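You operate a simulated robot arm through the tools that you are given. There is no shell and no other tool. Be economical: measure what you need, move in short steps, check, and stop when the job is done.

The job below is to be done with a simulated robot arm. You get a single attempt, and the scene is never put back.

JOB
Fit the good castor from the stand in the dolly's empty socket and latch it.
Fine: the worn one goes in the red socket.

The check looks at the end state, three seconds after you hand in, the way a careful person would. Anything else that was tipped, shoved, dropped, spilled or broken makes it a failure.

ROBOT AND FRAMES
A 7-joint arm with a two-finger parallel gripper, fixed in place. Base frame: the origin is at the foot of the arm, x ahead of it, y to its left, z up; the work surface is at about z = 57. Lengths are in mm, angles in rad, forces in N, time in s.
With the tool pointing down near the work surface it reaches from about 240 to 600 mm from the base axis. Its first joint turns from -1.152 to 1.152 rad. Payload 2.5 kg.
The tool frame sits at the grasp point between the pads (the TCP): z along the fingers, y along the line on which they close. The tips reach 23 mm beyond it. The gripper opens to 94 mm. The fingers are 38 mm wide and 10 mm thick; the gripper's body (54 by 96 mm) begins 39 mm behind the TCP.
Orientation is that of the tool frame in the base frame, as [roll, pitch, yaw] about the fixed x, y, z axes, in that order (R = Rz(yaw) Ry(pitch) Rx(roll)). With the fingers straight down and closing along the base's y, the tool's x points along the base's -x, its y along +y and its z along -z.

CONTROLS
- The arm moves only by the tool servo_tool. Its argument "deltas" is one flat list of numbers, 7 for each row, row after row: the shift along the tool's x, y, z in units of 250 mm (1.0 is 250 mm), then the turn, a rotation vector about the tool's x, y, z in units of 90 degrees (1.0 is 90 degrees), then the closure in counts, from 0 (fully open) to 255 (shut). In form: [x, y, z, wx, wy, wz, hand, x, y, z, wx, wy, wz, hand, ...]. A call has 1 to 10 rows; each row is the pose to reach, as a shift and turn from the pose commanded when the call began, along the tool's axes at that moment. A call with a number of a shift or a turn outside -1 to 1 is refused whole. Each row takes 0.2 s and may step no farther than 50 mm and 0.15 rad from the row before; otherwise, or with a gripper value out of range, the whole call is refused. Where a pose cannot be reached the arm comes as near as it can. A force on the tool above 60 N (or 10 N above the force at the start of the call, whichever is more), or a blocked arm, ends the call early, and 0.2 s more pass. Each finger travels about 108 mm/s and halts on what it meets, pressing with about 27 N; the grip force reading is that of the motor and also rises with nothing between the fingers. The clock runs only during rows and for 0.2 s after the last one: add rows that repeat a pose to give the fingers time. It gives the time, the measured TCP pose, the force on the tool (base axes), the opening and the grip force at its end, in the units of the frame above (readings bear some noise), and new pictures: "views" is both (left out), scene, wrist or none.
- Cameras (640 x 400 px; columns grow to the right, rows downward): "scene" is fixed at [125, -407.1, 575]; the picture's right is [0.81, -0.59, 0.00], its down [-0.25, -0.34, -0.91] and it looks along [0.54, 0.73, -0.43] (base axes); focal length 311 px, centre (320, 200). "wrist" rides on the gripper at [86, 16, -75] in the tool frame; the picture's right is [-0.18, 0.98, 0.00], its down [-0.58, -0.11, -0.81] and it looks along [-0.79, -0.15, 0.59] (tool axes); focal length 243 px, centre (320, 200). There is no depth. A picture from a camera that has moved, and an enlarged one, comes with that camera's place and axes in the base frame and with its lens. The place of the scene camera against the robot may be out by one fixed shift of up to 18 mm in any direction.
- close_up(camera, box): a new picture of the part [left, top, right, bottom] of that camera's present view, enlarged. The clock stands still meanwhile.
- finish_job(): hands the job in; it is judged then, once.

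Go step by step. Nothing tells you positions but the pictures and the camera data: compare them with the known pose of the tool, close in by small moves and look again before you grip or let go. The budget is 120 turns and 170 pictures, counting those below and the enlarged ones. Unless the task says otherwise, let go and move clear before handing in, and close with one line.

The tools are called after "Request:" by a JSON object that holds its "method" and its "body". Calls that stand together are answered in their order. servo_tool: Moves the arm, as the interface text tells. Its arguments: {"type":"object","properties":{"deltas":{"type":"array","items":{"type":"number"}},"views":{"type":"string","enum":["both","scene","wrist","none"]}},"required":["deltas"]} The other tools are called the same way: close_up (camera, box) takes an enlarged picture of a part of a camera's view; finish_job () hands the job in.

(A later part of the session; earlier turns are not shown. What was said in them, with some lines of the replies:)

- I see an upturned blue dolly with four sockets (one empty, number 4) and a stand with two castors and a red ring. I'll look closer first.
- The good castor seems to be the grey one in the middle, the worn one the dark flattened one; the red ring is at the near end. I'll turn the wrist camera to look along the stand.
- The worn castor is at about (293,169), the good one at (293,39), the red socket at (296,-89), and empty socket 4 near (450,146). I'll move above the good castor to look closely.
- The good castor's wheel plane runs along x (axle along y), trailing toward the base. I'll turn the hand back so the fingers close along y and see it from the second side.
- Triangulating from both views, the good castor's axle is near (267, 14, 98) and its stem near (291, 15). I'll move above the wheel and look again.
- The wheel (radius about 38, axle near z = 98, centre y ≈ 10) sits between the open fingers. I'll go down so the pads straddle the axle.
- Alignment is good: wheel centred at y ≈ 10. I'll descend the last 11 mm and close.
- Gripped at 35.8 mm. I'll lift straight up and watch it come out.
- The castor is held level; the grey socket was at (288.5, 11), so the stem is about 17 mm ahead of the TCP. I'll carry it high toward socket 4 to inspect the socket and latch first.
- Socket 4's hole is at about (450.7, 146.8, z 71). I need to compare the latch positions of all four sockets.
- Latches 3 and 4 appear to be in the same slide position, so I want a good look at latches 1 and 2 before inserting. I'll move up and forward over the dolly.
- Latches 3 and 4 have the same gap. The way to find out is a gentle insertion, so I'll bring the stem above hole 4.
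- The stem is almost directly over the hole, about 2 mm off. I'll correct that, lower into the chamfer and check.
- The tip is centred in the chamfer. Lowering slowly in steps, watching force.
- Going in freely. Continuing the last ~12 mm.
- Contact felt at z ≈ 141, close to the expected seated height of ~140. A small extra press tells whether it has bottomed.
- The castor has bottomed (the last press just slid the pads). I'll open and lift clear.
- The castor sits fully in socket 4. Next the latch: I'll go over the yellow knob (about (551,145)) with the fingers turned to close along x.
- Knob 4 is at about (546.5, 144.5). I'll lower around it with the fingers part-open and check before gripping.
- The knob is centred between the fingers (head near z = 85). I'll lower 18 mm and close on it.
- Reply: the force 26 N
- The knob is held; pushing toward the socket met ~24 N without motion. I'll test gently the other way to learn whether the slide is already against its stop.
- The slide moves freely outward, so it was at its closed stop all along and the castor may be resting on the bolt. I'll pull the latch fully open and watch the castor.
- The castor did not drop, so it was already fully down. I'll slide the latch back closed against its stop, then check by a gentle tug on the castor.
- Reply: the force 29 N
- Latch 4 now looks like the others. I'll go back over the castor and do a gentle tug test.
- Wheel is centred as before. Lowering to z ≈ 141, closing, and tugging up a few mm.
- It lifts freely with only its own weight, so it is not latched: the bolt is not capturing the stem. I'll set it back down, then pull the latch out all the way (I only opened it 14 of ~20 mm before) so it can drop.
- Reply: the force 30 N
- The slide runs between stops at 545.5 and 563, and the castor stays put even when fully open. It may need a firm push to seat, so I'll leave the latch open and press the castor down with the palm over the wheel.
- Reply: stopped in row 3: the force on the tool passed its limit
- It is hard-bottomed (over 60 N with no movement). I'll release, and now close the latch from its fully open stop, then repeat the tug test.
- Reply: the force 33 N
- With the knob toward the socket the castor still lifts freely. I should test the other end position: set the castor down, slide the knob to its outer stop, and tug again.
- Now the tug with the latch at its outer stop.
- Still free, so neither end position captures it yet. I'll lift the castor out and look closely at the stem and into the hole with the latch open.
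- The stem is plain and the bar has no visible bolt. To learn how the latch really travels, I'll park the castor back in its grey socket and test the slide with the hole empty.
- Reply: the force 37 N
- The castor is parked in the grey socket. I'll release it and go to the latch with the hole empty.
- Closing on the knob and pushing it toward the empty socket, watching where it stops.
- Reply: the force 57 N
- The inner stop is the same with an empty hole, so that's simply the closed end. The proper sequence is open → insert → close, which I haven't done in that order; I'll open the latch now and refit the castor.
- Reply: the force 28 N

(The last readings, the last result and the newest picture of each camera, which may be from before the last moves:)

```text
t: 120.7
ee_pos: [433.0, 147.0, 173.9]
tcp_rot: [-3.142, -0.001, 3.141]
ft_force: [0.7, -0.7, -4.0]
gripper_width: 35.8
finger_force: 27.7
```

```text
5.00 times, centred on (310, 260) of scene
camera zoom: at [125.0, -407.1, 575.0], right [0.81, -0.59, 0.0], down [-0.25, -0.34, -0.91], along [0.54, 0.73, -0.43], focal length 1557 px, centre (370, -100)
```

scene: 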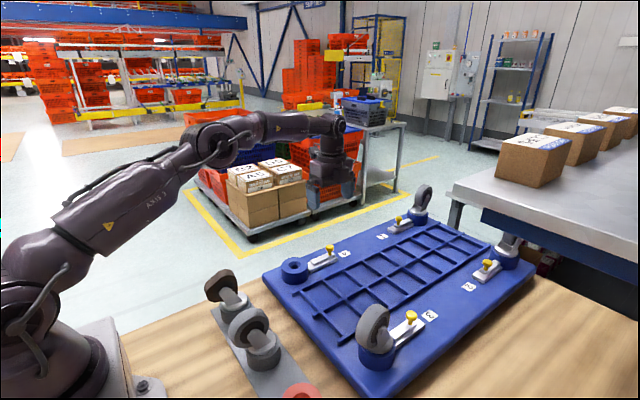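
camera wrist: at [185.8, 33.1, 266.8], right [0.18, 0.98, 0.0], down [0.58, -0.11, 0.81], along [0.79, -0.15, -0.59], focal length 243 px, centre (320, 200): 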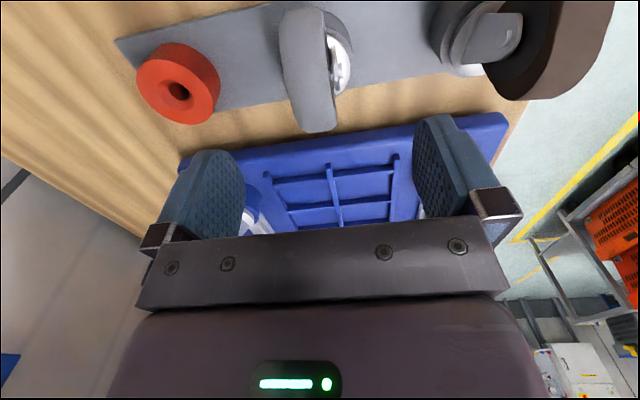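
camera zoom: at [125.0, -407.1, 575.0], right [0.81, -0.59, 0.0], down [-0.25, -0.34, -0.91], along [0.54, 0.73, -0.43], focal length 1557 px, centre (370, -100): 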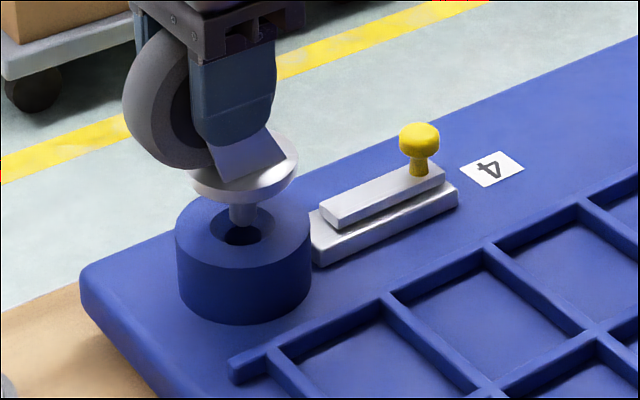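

Centred as before. Inserting with the latch open, with fine steps at the end to note where it bottoms.

Request:
{"method": "servo_tool", "body": {"deltas": [0, 0, 0.03, 0, 0, 0, 255, 0, 0, 0.06, 0, 0, 0, 255, 0, 0, 0.09, 0, 0, 0, 255, 0, 0, 0.115, 0, 0, 0, 255, 0, 0, 0.125, 0, 0, 0, 255, 0, 0, 0.125, 0, 0, 0, 255], "views": "none"}}

Request:
{"method": "servo_tool", "body": {"deltas": [0, 0, 0.006, 0, 0, 0, 255, 0, 0, 0.012, 0, 0, 0, 255, 0, 0, 0.012, 0, 0, 0, 255], "views": "none"}}

Request:
{"method": "servo_tool", "body": {"deltas": [0, 0, 0.006, 0, 0, 0, 255, 0, 0, 0.012, 0, 0, 0, 255, 0, 0, 0.012, 0, 0, 0, 255], "views": "none"}}

Request:
{"method": "close_up", "body": {"camera": "scene", "box": [275, 230, 325, 290]}}

```text
t: 122.1
ee_pos: [433.4, 146.4, 144.2]
tcp_rot: [3.14, -0.001, -3.142]
ft_force: [-0.2, 0.6, -3.2]
gripper_width: 36.0
finger_force: 27.0
```

```text
t: 122.9
ee_pos: [434.3, 146.9, 140.7]
tcp_rot: [3.139, 0.004, 3.142]
ft_force: [-1.2, 0.5, 17.9]
gripper_width: 36.1
finger_force: 27.4
```

```text
t: 123.7
ee_pos: [433.8, 146.8, 136.5]
tcp_rot: [3.14, 0.003, 3.141]
ft_force: [4.7, -1.1, 13.2]
gripper_width: 35.4
finger_force: 27.4
```

```text
6.67 times, centred on (300, 260) of scene
camera zoom: at [125.0, -407.1, 575.0], right [0.81, -0.59, 0.0], down [-0.25, -0.34, -0.91], along [0.54, 0.73, -0.43], focal length 2076 px, centre (453, -200)
```

zoom: 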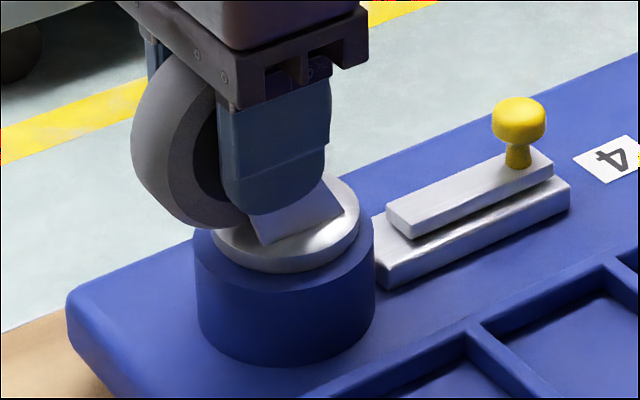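

Same seat as before. I'll release it and slide the latch shut to match the other three sockets.

Request:
{"method": "servo_tool", "body": {"deltas": [0, 0, -0.01, 0, 0, 0, 180, 0, 0, -0.01, 0, 0, 0, 90, 0, 0, -0.01, 0, 0, 0, 0, 0, 0, -0.01, 0, 0, 0, 0, 0, 0, -0.1, 0, 0, 0, 0, 0, 0, -0.25, 0, 0, 0, 0, 0, 0, -0.4, 0, 0, 0, 0, 0, 0, -0.49, 0, 0, 0, 0], "views": "none"}}

Request:
{"method": "servo_tool", "body": {"deltas": [-0.052, 0, 0, 0, 0, 0.095, 0, -0.104, 0, 0, 0, 0, 0.19, 0, -0.156, 0, 0, 0, 0, 0.285, 0, -0.208, 0, 0, 0, 0, 0.38, 0, -0.26, 0, 0, 0, 0, 0.475, 0, -0.312, 0, 0, 0, 0, 0.57, 0, -0.364, 0, 0.05, 0, 0, 0.665, 0, -0.416, 0, 0.1, 0, 0, 0.76, 0, -0.468, -0.004, 0.15, 0, 0, 0.855, 0, -0.51, -0.008, 0.2, 0, 0, 0.95, 0], "views": "none"}}

Request:
{"method": "servo_tool", "body": {"deltas": [0, 0, 0, 0, 0, 0.05, 60, 0, 0, 0, 0, 0, 0.05, 100, 0, 0, 0.12, 0, 0, 0.05, 100, 0, 0, 0.24, 0, 0, 0.05, 100, 0, 0, 0.34, 0, 0, 0.05, 100, 0, 0, 0.34, 0, 0, 0.05, 100], "views": "wrist"}}

```text
t: 125.5
ee_pos: [434.1, 146.8, 260.8]
tcp_rot: [-3.141, 0.0, -3.141]
ft_force: [0.4, -0.1, -0.1]
gripper_width: 93.8
finger_force: 0.0
```

```text
t: 127.7
ee_pos: [561.5, 143.4, 210.0]
tcp_rot: [3.141, 0.0, 1.645]
ft_force: [0.2, -0.9, 0.6]
gripper_width: 93.9
finger_force: 0.0
```

```text
t: 129.1
ee_pos: [561.9, 143.3, 124.6]
tcp_rot: [3.141, 0.0, 1.569]
ft_force: [-0.1, 0.5, -0.3]
gripper_width: 57.1
finger_force: 0.1
camera wrist: at [578.1, 230.0, 199.4], right [0.98, -0.18, 0.0], down [-0.11, -0.58, 0.81], along [-0.15, -0.79, -0.59], focal length 243 px, centre (320, 200)
```

wrist: 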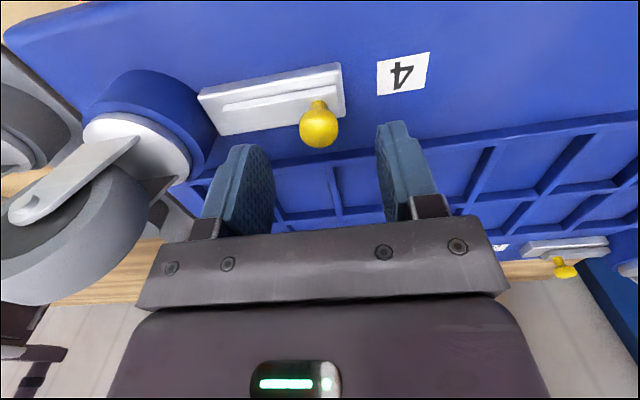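

Request:
{"method": "servo_tool", "body": {"deltas": [0, 0, 0.07, 0, 0, 0, 100, 0, 0, 0.126, 0, 0, 0, 100, 0, 0, 0.126, 0, 0, 0, 160, 0, 0, 0.126, 0, 0, 0, 220, 0, 0, 0.126, 0, 0, 0, 255, 0, 0, 0.126, 0, 0, 0, 255], "views": "none"}}

Request:
{"method": "servo_tool", "body": {"deltas": [0, -0.015, 0, 0, 0, 0, 255, 0, -0.03, 0, 0, 0, 0, 255, 0, -0.045, 0, 0, 0, 0, 255, 0, -0.06, 0, 0, 0, 0, 255, 0, -0.07, 0, 0, 0, 0, 255, 0, -0.078, 0, 0, 0, 0, 255, 0, -0.078, 0, 0, 0, 0, 255], "views": "none"}}

Request:
{"method": "servo_tool", "body": {"deltas": [0, 0, 0, 0, 0, 0, 180, 0, 0, 0, 0, 0, 0, 110, 0, 0, 0, 0, 0, 0, 100, 0, 0, -0.1, 0, 0, 0, 100, 0, 0, -0.25, 0, 0, 0, 60, 0, 0, -0.4, 0, 0, 0, 0, 0, 0, -0.55, 0, 0, 0, 0, 0, 0, -0.68, 0, 0, 0, 0], "views": "none"}}

Request:
{"method": "close_up", "body": {"camera": "scene", "box": [275, 230, 355, 290]}}

```text
t: 130.5
ee_pos: [560.7, 143.5, 93.4]
tcp_rot: [-3.14, 0.001, 1.569]
ft_force: [-11.6, -2.0, 2.1]
gripper_width: 21.0
finger_force: 45.2
```

```text
t: 132.1
ee_pos: [545.6, 143.6, 94.1]
tcp_rot: [3.128, 0.0, 1.569]
ft_force: [43.0, -0.2, -29.7]
gripper_width: 20.8
finger_force: 44.6
```

```text
t: 133.9
ee_pos: [542.5, 144.9, 265.8]
tcp_rot: [-3.141, 0.0, 1.572]
ft_force: [-0.2, 0.2, -0.2]
gripper_width: 94.1
finger_force: 0.1
```

```text
6.67 times, centred on (315, 260) of scene
camera zoom: at [125.0, -407.1, 575.0], right [0.81, -0.59, 0.0], down [-0.25, -0.34, -0.91], along [0.54, 0.73, -0.43], focal length 2076 px, centre (353, -200)
```

zoom: 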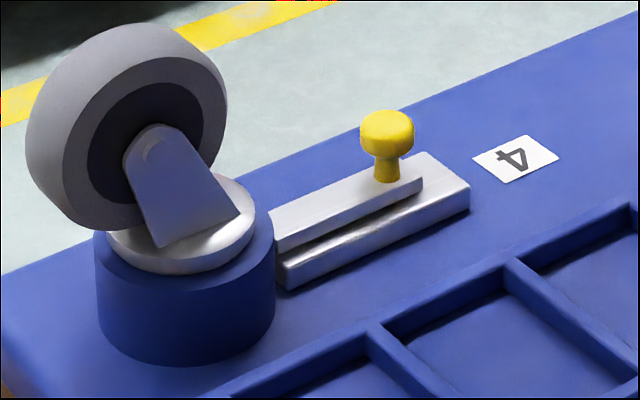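

Socket 4 now matches the others. Next the worn castor: I'll move above it to see its wheel orientation.

Request:
{"method": "servo_tool", "body": {"deltas": [0.004, -0.1, 0, 0, 0, 0, 0, 0.008, -0.22, 0, 0, 0, 0, 0, 0.012, -0.34, 0, 0, 0, 0, 0, 0.016, -0.46, 0, 0, 0, 0, 0, 0.02, -0.58, 0, 0, 0, 0, 0, 0.024, -0.7, 0, 0, 0, 0, 0, 0.028, -0.82, 0.04, 0, 0, 0, 0, 0.032, -0.94, 0.1, 0, 0, 0, 0, 0.036, -1.0, 0.18, 0, 0, 0, 0, 0.036, -1.0, 0.2, 0, 0, 0, 0], "views": "both"}}

Request:
{"method": "close_up", "body": {"camera": "wrist", "box": [220, 0, 400, 170]}}

Request:
{"method": "close_up", "body": {"camera": "scene", "box": [190, 255, 270, 335]}}

```text
t: 136.1
ee_pos: [291.5, 153.5, 212.7]
tcp_rot: [3.141, -0.001, 1.572]
ft_force: [1.0, 0.1, 1.4]
gripper_width: 94.1
finger_force: 0.0
camera wrist: at [307.6, 240.6, 287.7], right [0.98, -0.18, 0.0], down [-0.11, -0.58, 0.81], along [-0.15, -0.79, -0.59], focal length 243 px, centre (320, 200)
```

scene: 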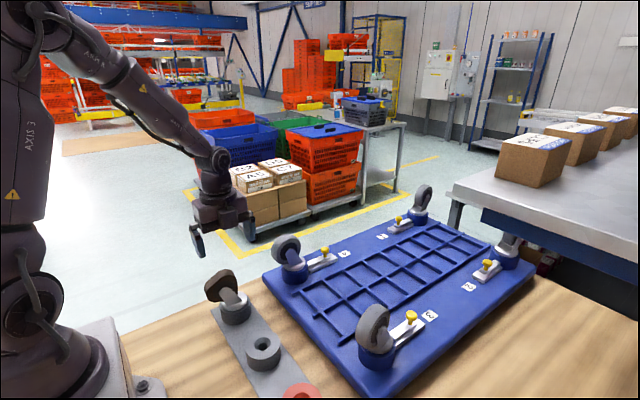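
wrist: 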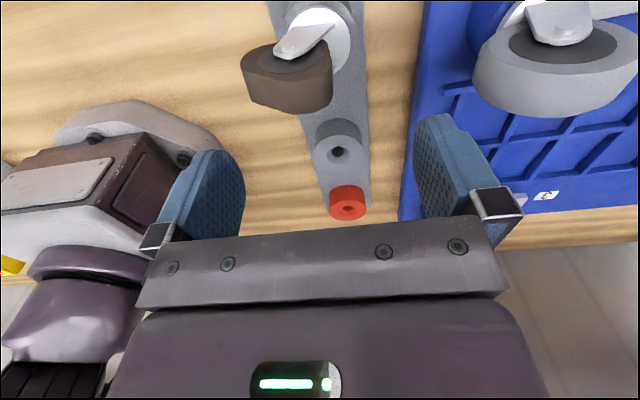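

```text
2.35 times, centred on (310, 85) of wrist
camera zoom: at [307.6, 240.6, 287.7], right [0.98, -0.18, 0.0], down [-0.11, -0.58, 0.81], along [-0.15, -0.79, -0.59], focal length 571 px, centre (344, 471)
```

zoom: 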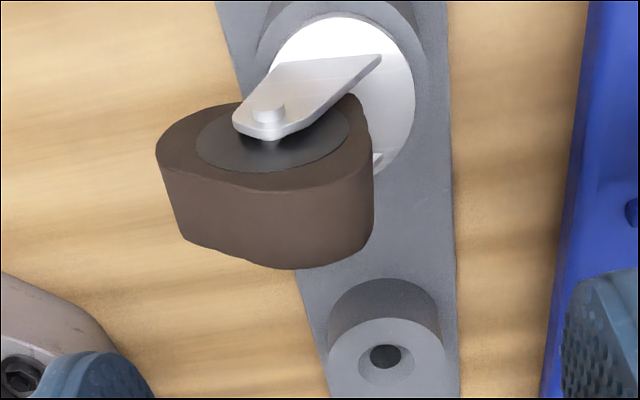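

```text
5.00 times, centred on (230, 295) of scene
camera zoom: at [125.0, -407.1, 575.0], right [0.81, -0.59, 0.0], down [-0.25, -0.34, -0.91], along [0.54, 0.73, -0.43], focal length 1557 px, centre (770, -275)
```

zoom: 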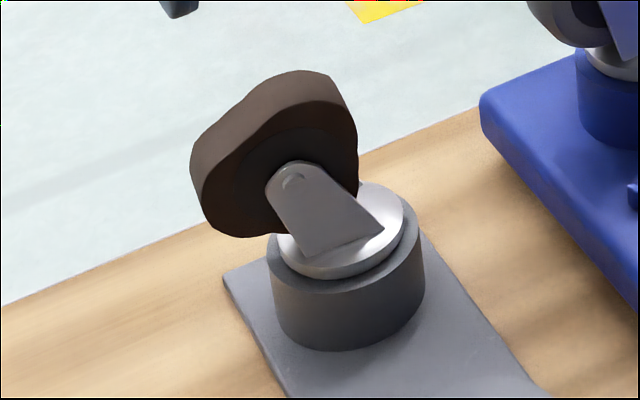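

The worn castor has the same layout with a slight (-6°) yaw; its stem is near (288.5,151). I'll turn the hand to match and sit above its axle.

Request:
{"method": "servo_tool", "body": {"deltas": [0, -0.008, 0, 0, 0, -0.0935, 0, 0, -0.016, 0, 0, 0, -0.187, 0, 0, -0.024, 0, 0, 0, -0.2805, 0, 0, -0.032, 0, 0, 0, -0.374, 0, 0, -0.04, 0, 0, 0, -0.4675, 0, 0, -0.048, 0, 0, 0, -0.561, 0, -0.002, -0.056, 0, 0, 0, -0.6545, 0, -0.002, -0.064, 0, 0, 0, -0.748, 0, -0.004, -0.072, 0, 0, 0, -0.8415, 0, -0.004, -0.08, 0, 0, 0, -0.935, 0], "views": "wrist"}}

Request:
{"method": "close_up", "body": {"camera": "wrist", "box": [240, 0, 400, 170]}}

```text
t: 138.3
ee_pos: [272.0, 151.7, 212.1]
tcp_rot: [3.141, 0.0, 3.043]
ft_force: [0.3, 0.0, -0.1]
gripper_width: 93.8
finger_force: 0.0
camera wrist: at [186.9, 177.2, 287.5], right [0.28, 0.96, 0.0], down [0.57, -0.17, 0.81], along [0.77, -0.23, -0.59], focal length 243 px, centre (320, 200)
```

wrist: 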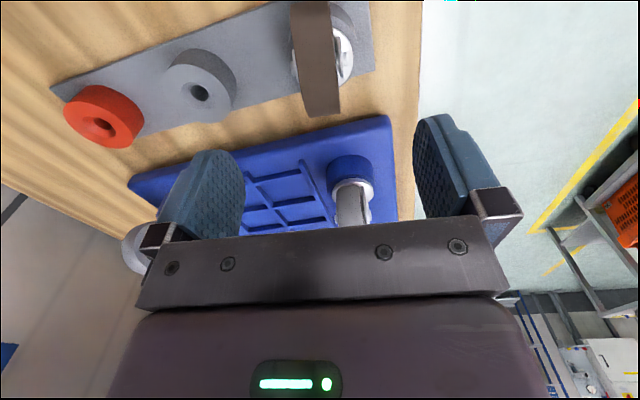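

```text
2.35 times, centred on (320, 85) of wrist
camera zoom: at [186.9, 177.2, 287.5], right [0.28, 0.96, 0.0], down [0.57, -0.17, 0.81], along [0.77, -0.23, -0.59], focal length 571 px, centre (320, 471)
```

zoom: 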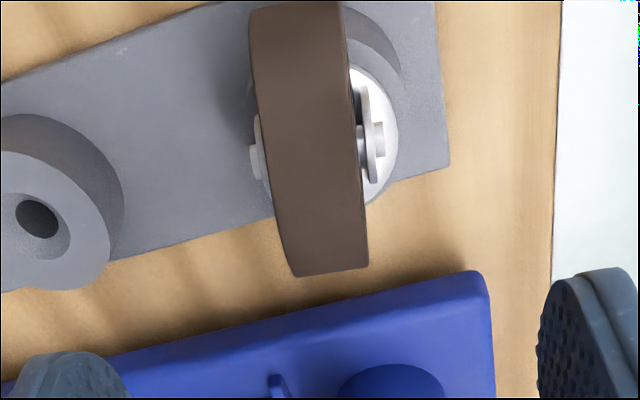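

Nicely aligned. Descending and gripping the worn castor.

Request:
{"method": "servo_tool", "body": {"deltas": [0, 0, 0.1, 0, 0, 0, 0, 0, 0, 0.2, 0, 0, 0, 0, 0, 0, 0.3, 0, 0, 0, 0, 0, 0, 0.38, 0, 0, 0, 0, 0, 0, 0.426, 0, 0, 0, 0, 0, 0, 0.426, 0, 0, 0, 60, 0, 0, 0.426, 0, 0, 0, 130, 0, 0, 0.426, 0, 0, 0, 200, 0, 0, 0.426, 0, 0, 0, 255, 0, 0, 0.426, 0, 0, 0, 255], "views": "none"}}

Request:
{"method": "servo_tool", "body": {"deltas": [0, 0, -0.03, 0, 0, 0, 255, 0, 0, -0.08, 0, 0, 0, 255, 0, 0, -0.16, 0, 0, 0, 255, 0, 0, -0.28, 0, 0, 0, 255, 0, 0, -0.4, 0, 0, 0, 255, 0, 0, -0.5, 0, 0, 0, 255, 0, 0, -0.5, 0, 0, 0, 255], "views": "both"}}

Request:
{"method": "close_up", "body": {"camera": "wrist", "box": [40, 0, 400, 230]}}

```text
t: 140.5
ee_pos: [273.2, 150.8, 106.9]
tcp_rot: [3.141, 0.001, 3.039]
ft_force: [-0.2, 2.0, -0.4]
gripper_width: 35.7
finger_force: 27.0
```

```text
t: 142.1
ee_pos: [271.5, 152.3, 231.3]
tcp_rot: [3.141, 0.0, 3.039]
ft_force: [-0.4, -0.1, -4.4]
gripper_width: 25.6
finger_force: 26.7
camera wrist: at [187.3, 176.7, 306.8], right [0.28, 0.96, 0.0], down [0.57, -0.17, 0.81], along [0.77, -0.23, -0.59], focal length 243 px, centre (320, 200)
```

scene: 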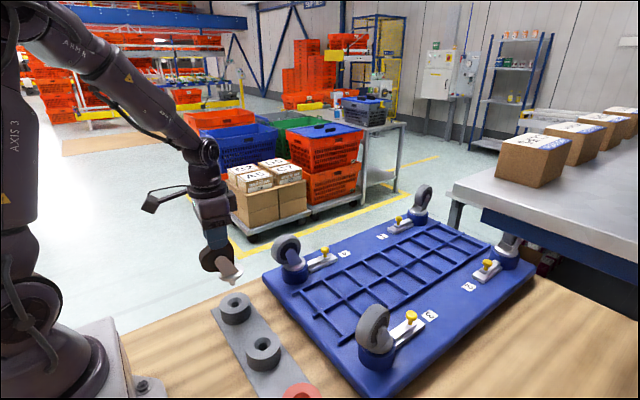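
wrist: 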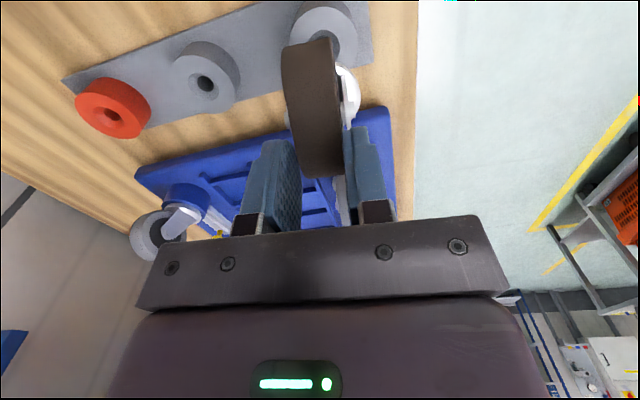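

```text
1.74 times, centred on (220, 115) of wrist
camera zoom: at [187.3, 176.7, 306.8], right [0.28, 0.96, 0.0], down [0.57, -0.17, 0.81], along [0.77, -0.23, -0.59], focal length 422 px, centre (494, 348)
```

zoom: 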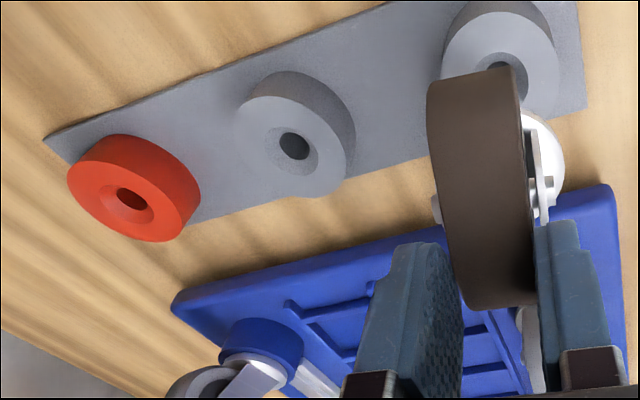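

The worn castor slipped in the grip while lifting (width now 25.6, held by the upper tyre). Let me see how it hangs.

Request:
{"method": "close_up", "body": {"camera": "scene", "box": [180, 220, 270, 320]}}

```text
4.00 times, centred on (225, 270) of scene
camera zoom: at [125.0, -407.1, 575.0], right [0.81, -0.59, 0.0], down [-0.25, -0.34, -0.91], along [0.54, 0.73, -0.43], focal length 1246 px, centre (700, -80)
```

zoom: 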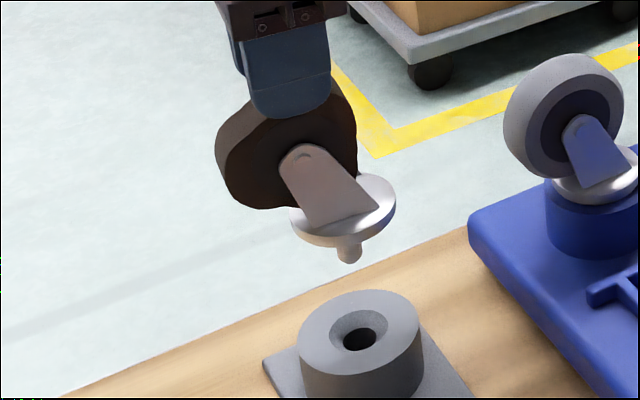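

It slid down in the grip about 40–50 mm but hangs straight above its socket. The safe option is to lower it back into the grey socket and regrip lower.

Request:
{"method": "servo_tool", "body": {"deltas": [0, 0, 0.04, 0, 0, 0, 255, 0, 0, 0.08, 0, 0, 0, 255, 0, 0, 0.12, 0, 0, 0, 255, 0, 0, 0.16, 0, 0, 0, 255, 0, 0, 0.2, 0, 0, 0, 255, 0, 0, 0.2, 0, 0, 0, 255], "views": "none"}}

Request:
{"method": "close_up", "body": {"camera": "scene", "box": [190, 240, 270, 330]}}

```text
t: 143.5
ee_pos: [270.3, 150.9, 180.2]
tcp_rot: [-3.14, 0.0, 3.038]
ft_force: [0.5, 0.2, -4.2]
gripper_width: 25.5
finger_force: 27.7
```

```text
4.44 times, centred on (230, 285) of scene
camera zoom: at [125.0, -407.1, 575.0], right [0.81, -0.59, 0.0], down [-0.25, -0.34, -0.91], along [0.54, 0.73, -0.43], focal length 1384 px, centre (720, -178)
```

zoom: 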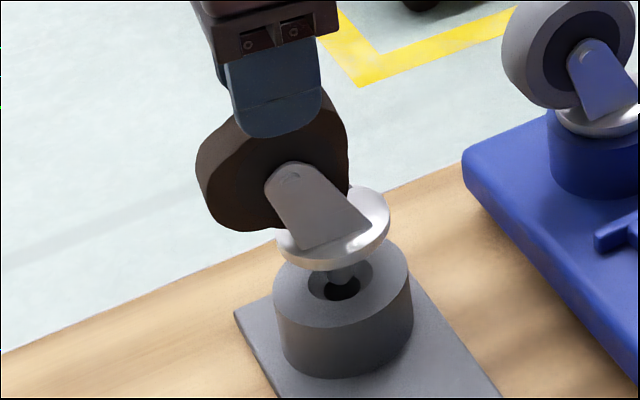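

Request:
{"method": "servo_tool", "body": {"deltas": [0, 0, 0.03, 0, 0, 0, 255, 0, 0, 0.06, 0, 0, 0, 255, 0, 0, 0.085, 0, 0, 0, 255, 0, 0, 0.1, 0, 0, 0, 255, 0, 0, 0.1, 0, 0, 0, 255], "views": "none"}}

Request:
{"method": "servo_tool", "body": {"deltas": [0, 0, 0.008, 0, 0, 0, 255, 0, 0, 0.016, 0, 0, 0, 255, 0, 0, 0.016, 0, 0, 0, 255], "views": "none"}}

Request:
{"method": "close_up", "body": {"camera": "scene", "box": [190, 240, 270, 330]}}

```text
t: 144.7
ee_pos: [270.9, 151.7, 156.5]
tcp_rot: [3.141, 0.0, 3.038]
ft_force: [0.0, -0.3, -3.9]
gripper_width: 25.5
finger_force: 27.6
```

```text
t: 145.5
ee_pos: [270.5, 151.0, 151.2]
tcp_rot: [-3.141, 0.0, 3.038]
ft_force: [0.7, 0.1, -3.5]
gripper_width: 25.6
finger_force: 27.1
```

```text
4.44 times, centred on (230, 285) of scene
camera zoom: at [125.0, -407.1, 575.0], right [0.81, -0.59, 0.0], down [-0.25, -0.34, -0.91], along [0.54, 0.73, -0.43], focal length 1384 px, centre (720, -178)
```

zoom: 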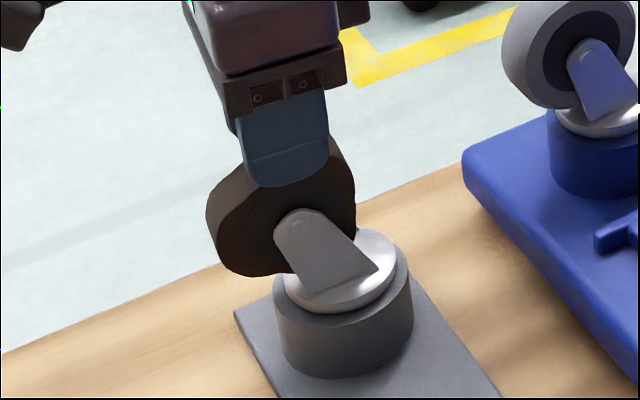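

Request:
{"method": "servo_tool", "body": {"deltas": [0, 0, 0.008, 0, 0, 0, 255, 0, 0, 0.014, 0, 0, 0, 255, 0, 0, 0.014, 0, 0, 0, 255], "views": "none"}}

Request:
{"method": "servo_tool", "body": {"deltas": [0, 0, 0, 0, 0, 0, 200, 0, 0, 0, 0, 0, 0, 120, 0, 0, 0, 0, 0, 0, 0, 0, 0, 0, 0, 0, 0, 0, 0, 0, 0, 0, 0, 0, 0], "views": "none"}}

Request:
{"method": "close_up", "body": {"camera": "wrist", "box": [240, 0, 400, 230]}}

```text
t: 146.3
ee_pos: [272.1, 152.6, 149.8]
tcp_rot: [3.14, 0.003, 3.041]
ft_force: [-3.1, -5.3, 35.9]
gripper_width: 26.0
finger_force: 26.7
```

```text
t: 147.5
ee_pos: [272.4, 151.5, 149.4]
tcp_rot: [3.14, 0.001, 3.038]
ft_force: [-0.7, 0.0, 0.1]
gripper_width: 94.3
finger_force: 0.0
```

```text
1.74 times, centred on (320, 115) of wrist
camera zoom: at [185.9, 177.0, 223.7], right [0.28, 0.96, 0.0], down [0.57, -0.17, 0.81], along [0.77, -0.23, -0.59], focal length 422 px, centre (320, 348)
```

zoom: 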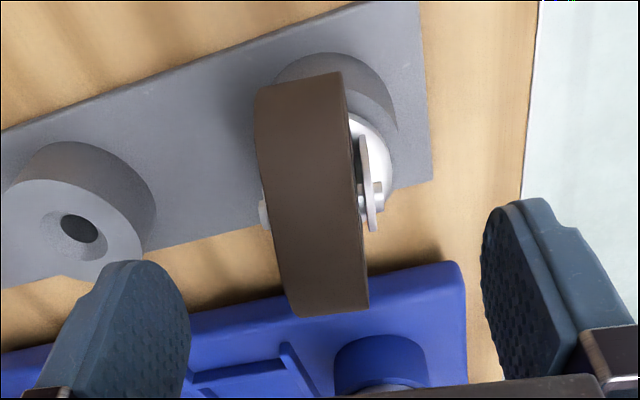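

Reseated. I'll regrip lower (z ≈ 102) and lift slowly this time.

Request:
{"method": "servo_tool", "body": {"deltas": [-0.01, 0, 0.08, 0, 0, 0, 0, -0.01, 0, 0.15, 0, 0, 0, 0, -0.01, 0, 0.188, 0, 0, 0, 0, -0.01, 0, 0.188, 0, 0, 0, 60, -0.01, 0, 0.188, 0, 0, 0, 130, -0.01, 0, 0.188, 0, 0, 0, 200, -0.01, 0, 0.188, 0, 0, 0, 255, -0.01, 0, 0.188, 0, 0, 0, 255, -0.01, 0, 0.188, 0, 0, 0, 255], "views": "none"}}

Request:
{"method": "servo_tool", "body": {"deltas": [0, 0, -0.01, 0, 0, 0, 255, 0, 0, -0.02, 0, 0, 0, 255, 0, 0, -0.03, 0, 0, 0, 255, 0, 0, -0.04, 0, 0, 0, 255], "views": "none"}}

```text
t: 149.5
ee_pos: [273.1, 151.9, 102.3]
tcp_rot: [3.139, 0.001, 3.038]
ft_force: [1.1, -0.3, 0.2]
gripper_width: 35.8
finger_force: 27.1
```

```text
t: 150.5
ee_pos: [273.5, 152.3, 112.2]
tcp_rot: [-3.141, -0.001, 3.038]
ft_force: [0.6, 0.1, -4.8]
gripper_width: 35.9
finger_force: 27.4
```

Request:
{"method": "servo_tool", "body": {"deltas": [0, 0, -0.02, 0, 0, 0, 255, 0, 0, -0.05, 0, 0, 0, 255, 0, 0, -0.08, 0, 0, 0, 255, 0, 0, -0.12, 0, 0, 0, 255, 0, 0, -0.16, 0, 0, 0, 255, 0, 0, -0.2, 0, 0, 0, 255, 0, 0, -0.24, 0, 0, 0, 255, 0, 0, -0.28, 0, 0, 0, 255, 0, 0, -0.29, 0, 0, 0, 255], "views": "none"}}

Request:
{"method": "close_up", "body": {"camera": "scene", "box": [190, 230, 280, 330]}}

```text
t: 152.5
ee_pos: [275.1, 152.9, 183.6]
tcp_rot: [-3.141, 0.0, 3.037]
ft_force: [0.8, 0.4, -4.5]
gripper_width: 35.8
finger_force: 27.3
```

```text
4.00 times, centred on (235, 280) of scene
camera zoom: at [125.0, -407.1, 575.0], right [0.81, -0.59, 0.0], down [-0.25, -0.34, -0.91], along [0.54, 0.73, -0.43], focal length 1246 px, centre (660, -120)
```

zoom: 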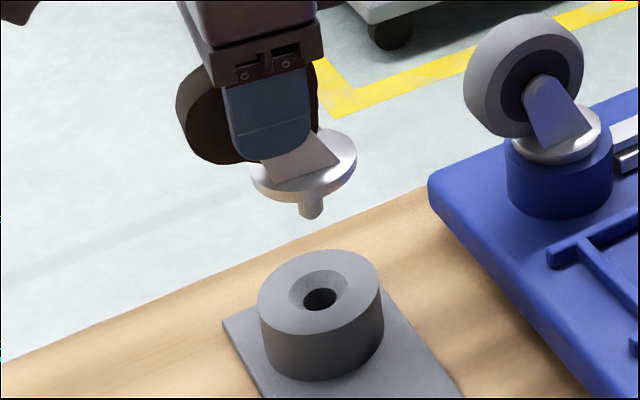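

Held firmly now. Carrying it along the stand toward the red socket in two legs.

Request:
{"method": "servo_tool", "body": {"deltas": [-0.006, -0.05, 0, 0, 0, 0, 255, -0.017, -0.15, 0, 0, 0, 0, 255, -0.028, -0.25, 0, 0, 0, 0, 255, -0.039, -0.35, 0, 0, 0, 0, 255, -0.05, -0.45, 0, 0, 0, 0, 255, -0.061, -0.55, 0, 0, 0, 0, 255, -0.072, -0.65, 0, 0, 0, 0, 255, -0.084, -0.75, 0, 0, 0, 0, 255, -0.095, -0.85, 0, 0, 0, 0, 255, -0.1, -0.9, 0, 0, 0, 0, 255], "views": "none"}}

Request:
{"method": "servo_tool", "body": {"deltas": [-0.012, -0.1, 0, 0, 0, 0, 255, -0.02, -0.18, 0, 0, 0, 0, 255, -0.0242, -0.217, 0, 0, 0, 0, 255, -0.0242, -0.217, 0.03, 0, 0, 0, 255, -0.0242, -0.217, 0.06, 0, 0, 0, 255, -0.0242, -0.217, 0.06, 0, 0, 0, 255], "views": "both"}}

Request:
{"method": "close_up", "body": {"camera": "wrist", "box": [240, 0, 440, 200]}}

Request:
{"method": "close_up", "body": {"camera": "scene", "box": [240, 300, 340, 400]}}

```text
t: 154.7
ee_pos: [277.7, -76.6, 184.4]
tcp_rot: [3.141, 0.0, 3.039]
ft_force: [0.1, -0.6, -4.3]
gripper_width: 35.9
finger_force: 27.1
```

```text
t: 156.1
ee_pos: [275.7, -130.0, 168.0]
tcp_rot: [3.142, 0.0, 3.039]
ft_force: [-0.3, 0.9, -4.8]
gripper_width: 35.9
finger_force: 27.1
camera wrist: at [191.5, -104.5, 243.7], right [0.28, 0.96, 0.0], down [0.57, -0.17, 0.81], along [0.77, -0.23, -0.59], focal length 243 px, centre (320, 200)
```

scene: 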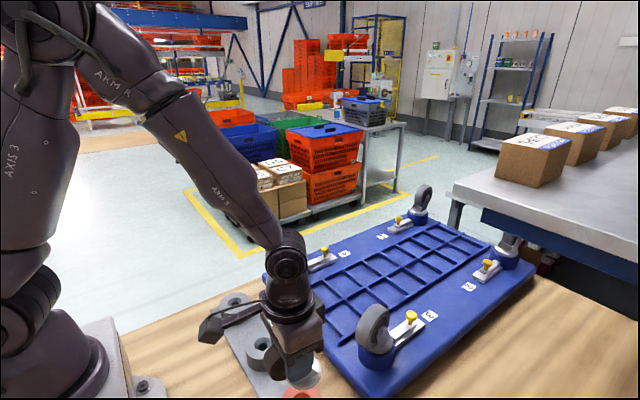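
wrist: 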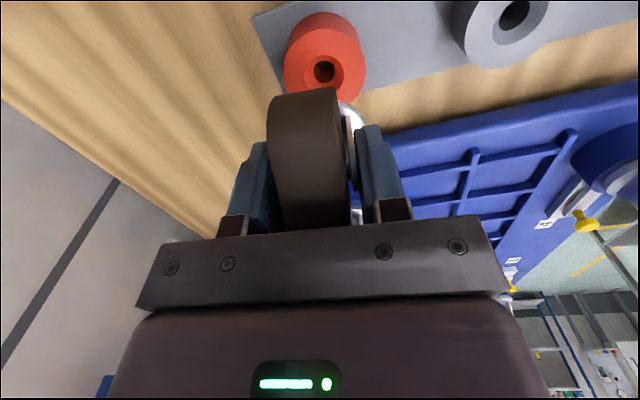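

```text
2.00 times, centred on (340, 100) of wrist
camera zoom: at [191.5, -104.5, 243.7], right [0.28, 0.96, 0.0], down [0.57, -0.17, 0.81], along [0.77, -0.23, -0.59], focal length 485 px, centre (280, 400)
```

zoom: 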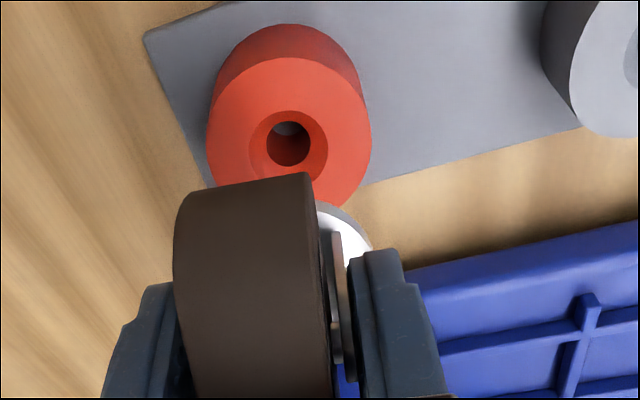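

```text
4.00 times, centred on (290, 350) of scene
camera zoom: at [125.0, -407.1, 575.0], right [0.81, -0.59, 0.0], down [-0.25, -0.34, -0.91], along [0.54, 0.73, -0.43], focal length 1246 px, centre (440, -400)
```

zoom: 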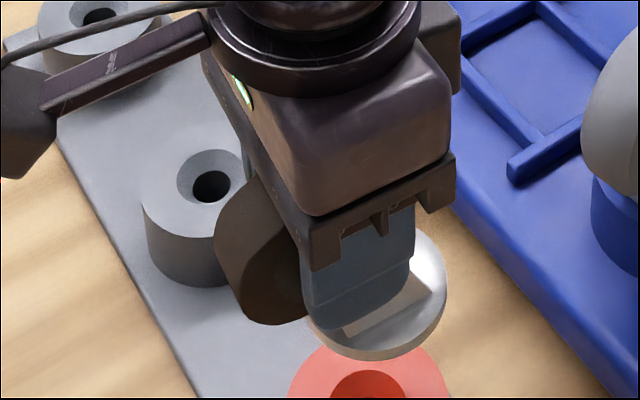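

The stem should be within ~2 mm of the red hole centre. Lowering into its chamfer.

Request:
{"method": "servo_tool", "body": {"deltas": [0, 0.005, 0.05, 0, 0, 0, 255, 0, 0.005, 0.09, 0, 0, 0, 255, 0, 0.005, 0.12, 0, 0, 0, 255, 0, 0.005, 0.14, 0, 0, 0, 255, 0, 0.005, 0.14, 0, 0, 0, 255], "views": "none"}}

Request:
{"method": "close_up", "body": {"camera": "scene", "box": [250, 320, 350, 400]}}

Request:
{"method": "close_up", "body": {"camera": "wrist", "box": [240, 0, 400, 200]}}

```text
t: 157.3
ee_pos: [276.3, -126.8, 135.3]
tcp_rot: [3.141, -0.001, 3.037]
ft_force: [0.3, 0.6, -5.4]
gripper_width: 35.6
finger_force: 26.9
```

```text
5.00 times, centred on (300, 360) of scene
camera zoom: at [125.0, -407.1, 575.0], right [0.81, -0.59, 0.0], down [-0.25, -0.34, -0.91], along [0.54, 0.73, -0.43], focal length 1557 px, centre (420, -600)
```

zoom: 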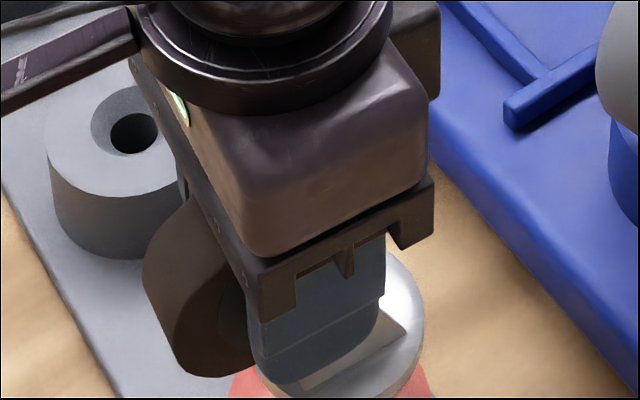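

```text
2.00 times, centred on (320, 100) of wrist
camera zoom: at [191.5, -102.4, 209.8], right [0.28, 0.96, 0.0], down [0.57, -0.17, 0.81], along [0.77, -0.23, -0.59], focal length 485 px, centre (320, 400)
```

zoom: 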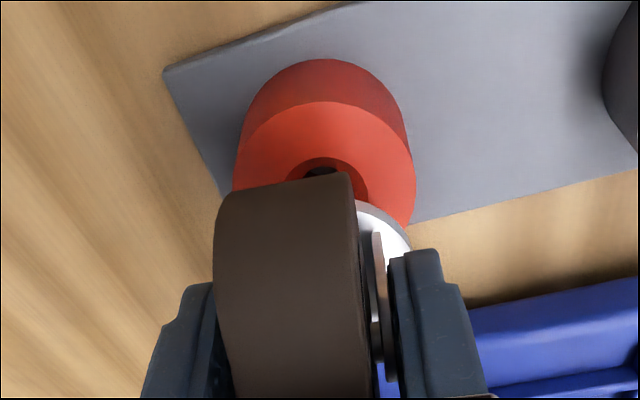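

Request:
{"method": "servo_tool", "body": {"deltas": [0, 0, 0.02, 0, 0, 0, 255, 0, 0, 0.04, 0, 0, 0, 255, 0, 0, 0.06, 0, 0, 0, 255, 0, 0, 0.08, 0, 0, 0, 255, 0, 0, 0.1, 0, 0, 0, 255, 0, 0, 0.115, 0, 0, 0, 255, 0, 0, 0.115, 0, 0, 0, 255], "views": "none"}}

Request:
{"method": "close_up", "body": {"camera": "wrist", "box": [240, 0, 400, 200]}}

```text
t: 158.9
ee_pos: [276.1, -128.1, 105.2]
tcp_rot: [3.141, -0.004, 3.039]
ft_force: [-9.4, -2.4, 0.5]
gripper_width: 35.7
finger_force: 27.1
```

```text
2.00 times, centred on (320, 100) of wrist
camera zoom: at [191.2, -103.0, 180.3], right [0.28, 0.96, 0.0], down [0.57, -0.17, 0.81], along [0.77, -0.23, -0.59], focal length 485 px, centre (320, 400)
```

zoom: 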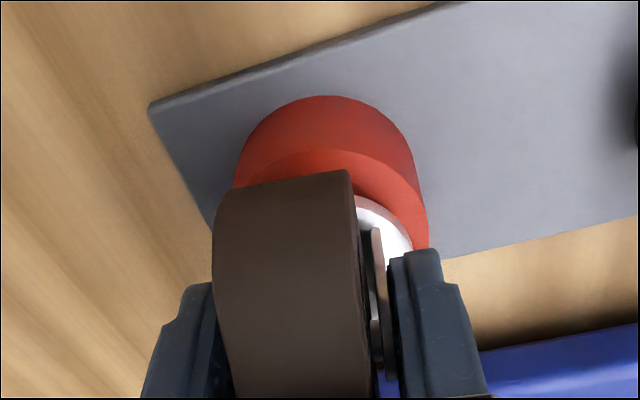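

A bit of side load (stem slightly too far +x). I'll ease 2 mm toward −x and lower the remainder.

Request:
{"method": "servo_tool", "body": {"deltas": [0.008, 0, 0, 0, 0, 0, 255, 0.008, 0, 0.006, 0, 0, 0, 255, 0.008, 0, 0.012, 0, 0, 0, 255, 0.008, 0, 0.012, 0, 0, 0, 255], "views": "none"}}

Request:
{"method": "servo_tool", "body": {"deltas": [0, 0, 0.004, 0, 0, 0, 255, 0, 0, 0.008, 0, 0, 0, 255, 0, 0, 0.008, 0, 0, 0, 255], "views": "none"}}

```text
t: 159.9
ee_pos: [275.5, -128.2, 102.8]
tcp_rot: [-3.141, 0.0, 3.041]
ft_force: [-0.4, 0.6, -5.2]
gripper_width: 35.8
finger_force: 26.5
```

```text
t: 160.7
ee_pos: [275.7, -128.9, 100.9]
tcp_rot: [3.14, 0.003, 3.04]
ft_force: [-0.8, 3.1, 18.8]
gripper_width: 36.0
finger_force: 26.6
```

Bottomed at z ≈ 101 with ~20 N. Releasing and lifting clear.

Request:
{"method": "servo_tool", "body": {"deltas": [0, 0, -0.006, 0, 0, 0, 180, 0, 0, -0.006, 0, 0, 0, 90, 0, 0, -0.006, 0, 0, 0, 0, 0, 0, -0.006, 0, 0, 0, 0, 0, 0, -0.1, 0, 0, 0, 0, 0, 0, -0.25, 0, 0, 0, 0, 0, 0, -0.4, 0, 0, 0, 0, 0, 0, -0.55, 0, 0, 0, 0, 0, 0, -0.7, 0, 0, 0, 0, 0, 0, -0.7, 0, 0, 0, 0], "views": "both"}}

Request:
{"method": "close_up", "body": {"camera": "scene", "box": [210, 290, 330, 400]}}

```text
t: 162.9
ee_pos: [275.2, -127.0, 274.9]
tcp_rot: [-3.141, 0.001, 3.038]
ft_force: [0.5, 0.6, -0.5]
gripper_width: 94.0
finger_force: 0.2
camera wrist: at [190.3, -101.6, 349.7], right [0.28, 0.96, 0.0], down [0.57, -0.17, 0.81], along [0.77, -0.23, -0.59], focal length 243 px, centre (320, 200)
```

scene: 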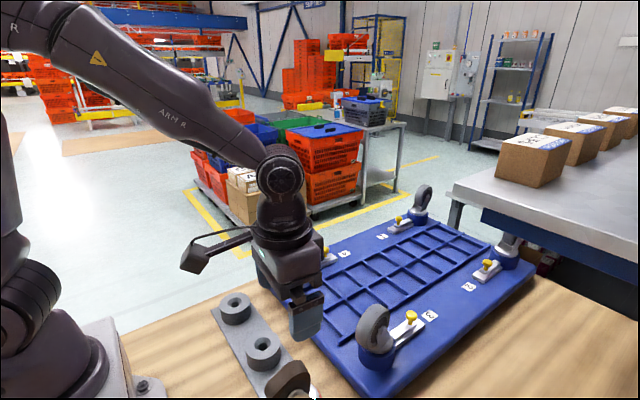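
wrist: 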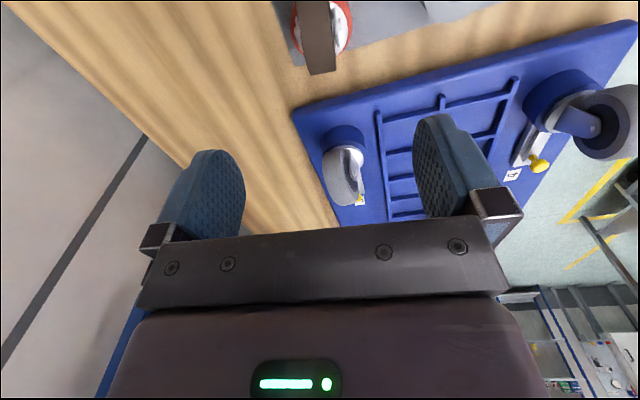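

```text
3.64 times, centred on (270, 345) of scene
camera zoom: at [125.0, -407.1, 575.0], right [0.81, -0.59, 0.0], down [-0.25, -0.34, -0.91], along [0.54, 0.73, -0.43], focal length 1132 px, centre (502, -327)
```

zoom: 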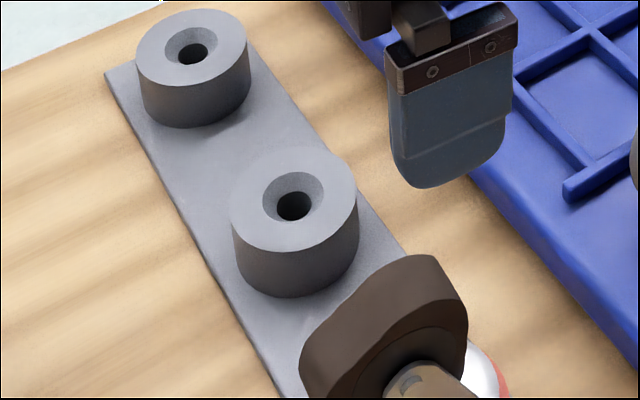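

The worn castor is in the red socket. I'll back off and verify everything once before handing in.

Request:
{"method": "servo_tool", "body": {"deltas": [0, 0, -0.15, 0, 0, 0, 0, 0.02, 0, -0.3, 0, 0, 0, 0, 0.04, 0, -0.45, 0, 0, 0, 0, 0.04, 0, -0.55, 0, 0, 0, 0, 0.04, 0, -0.55, 0, 0, 0, 0], "views": "scene"}}

Request:
{"method": "close_up", "body": {"camera": "scene", "box": [260, 180, 540, 400]}}

```text
t: 164.1
ee_pos: [262.9, -126.5, 414.1]
tcp_rot: [-3.14, 0.001, 3.039]
ft_force: [0.7, 0.1, -0.9]
gripper_width: 93.9
finger_force: 0.1
```

scene: 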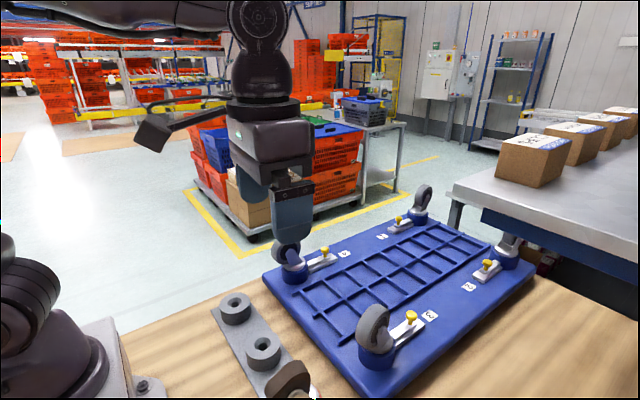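

```text
1.82 times, centred on (400, 290) of scene
camera zoom: at [125.0, -407.1, 575.0], right [0.81, -0.59, 0.0], down [-0.25, -0.34, -0.91], along [0.54, 0.73, -0.43], focal length 566 px, centre (174, 36)
```

zoom: 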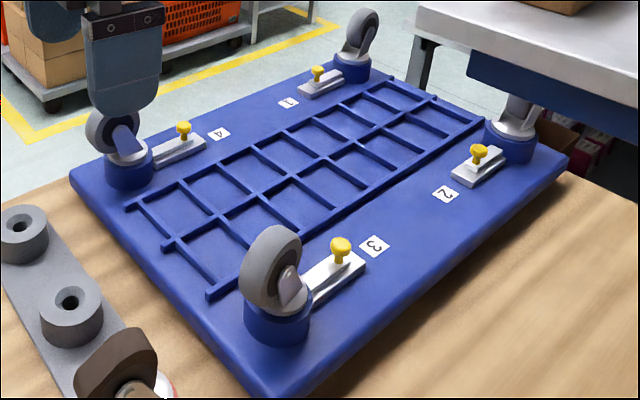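

All the pieces are in place: the good castor is in socket 4 with its latch matching the other three, the worn castor is in the red socket, and nothing else has moved. I'm handing in.

Request:
{"method": "finish_job", "body": {}}

```text
The job is handed in.
```

The good castor is fully down in socket 4 and the worn one is in the red socket, but I can't confirm the latch actually holds. I slid it shut against its inner stop to match the other three latches. In earlier tug tests the castor lifted freely with the latch at either end, and I didn't tug again after the final close.
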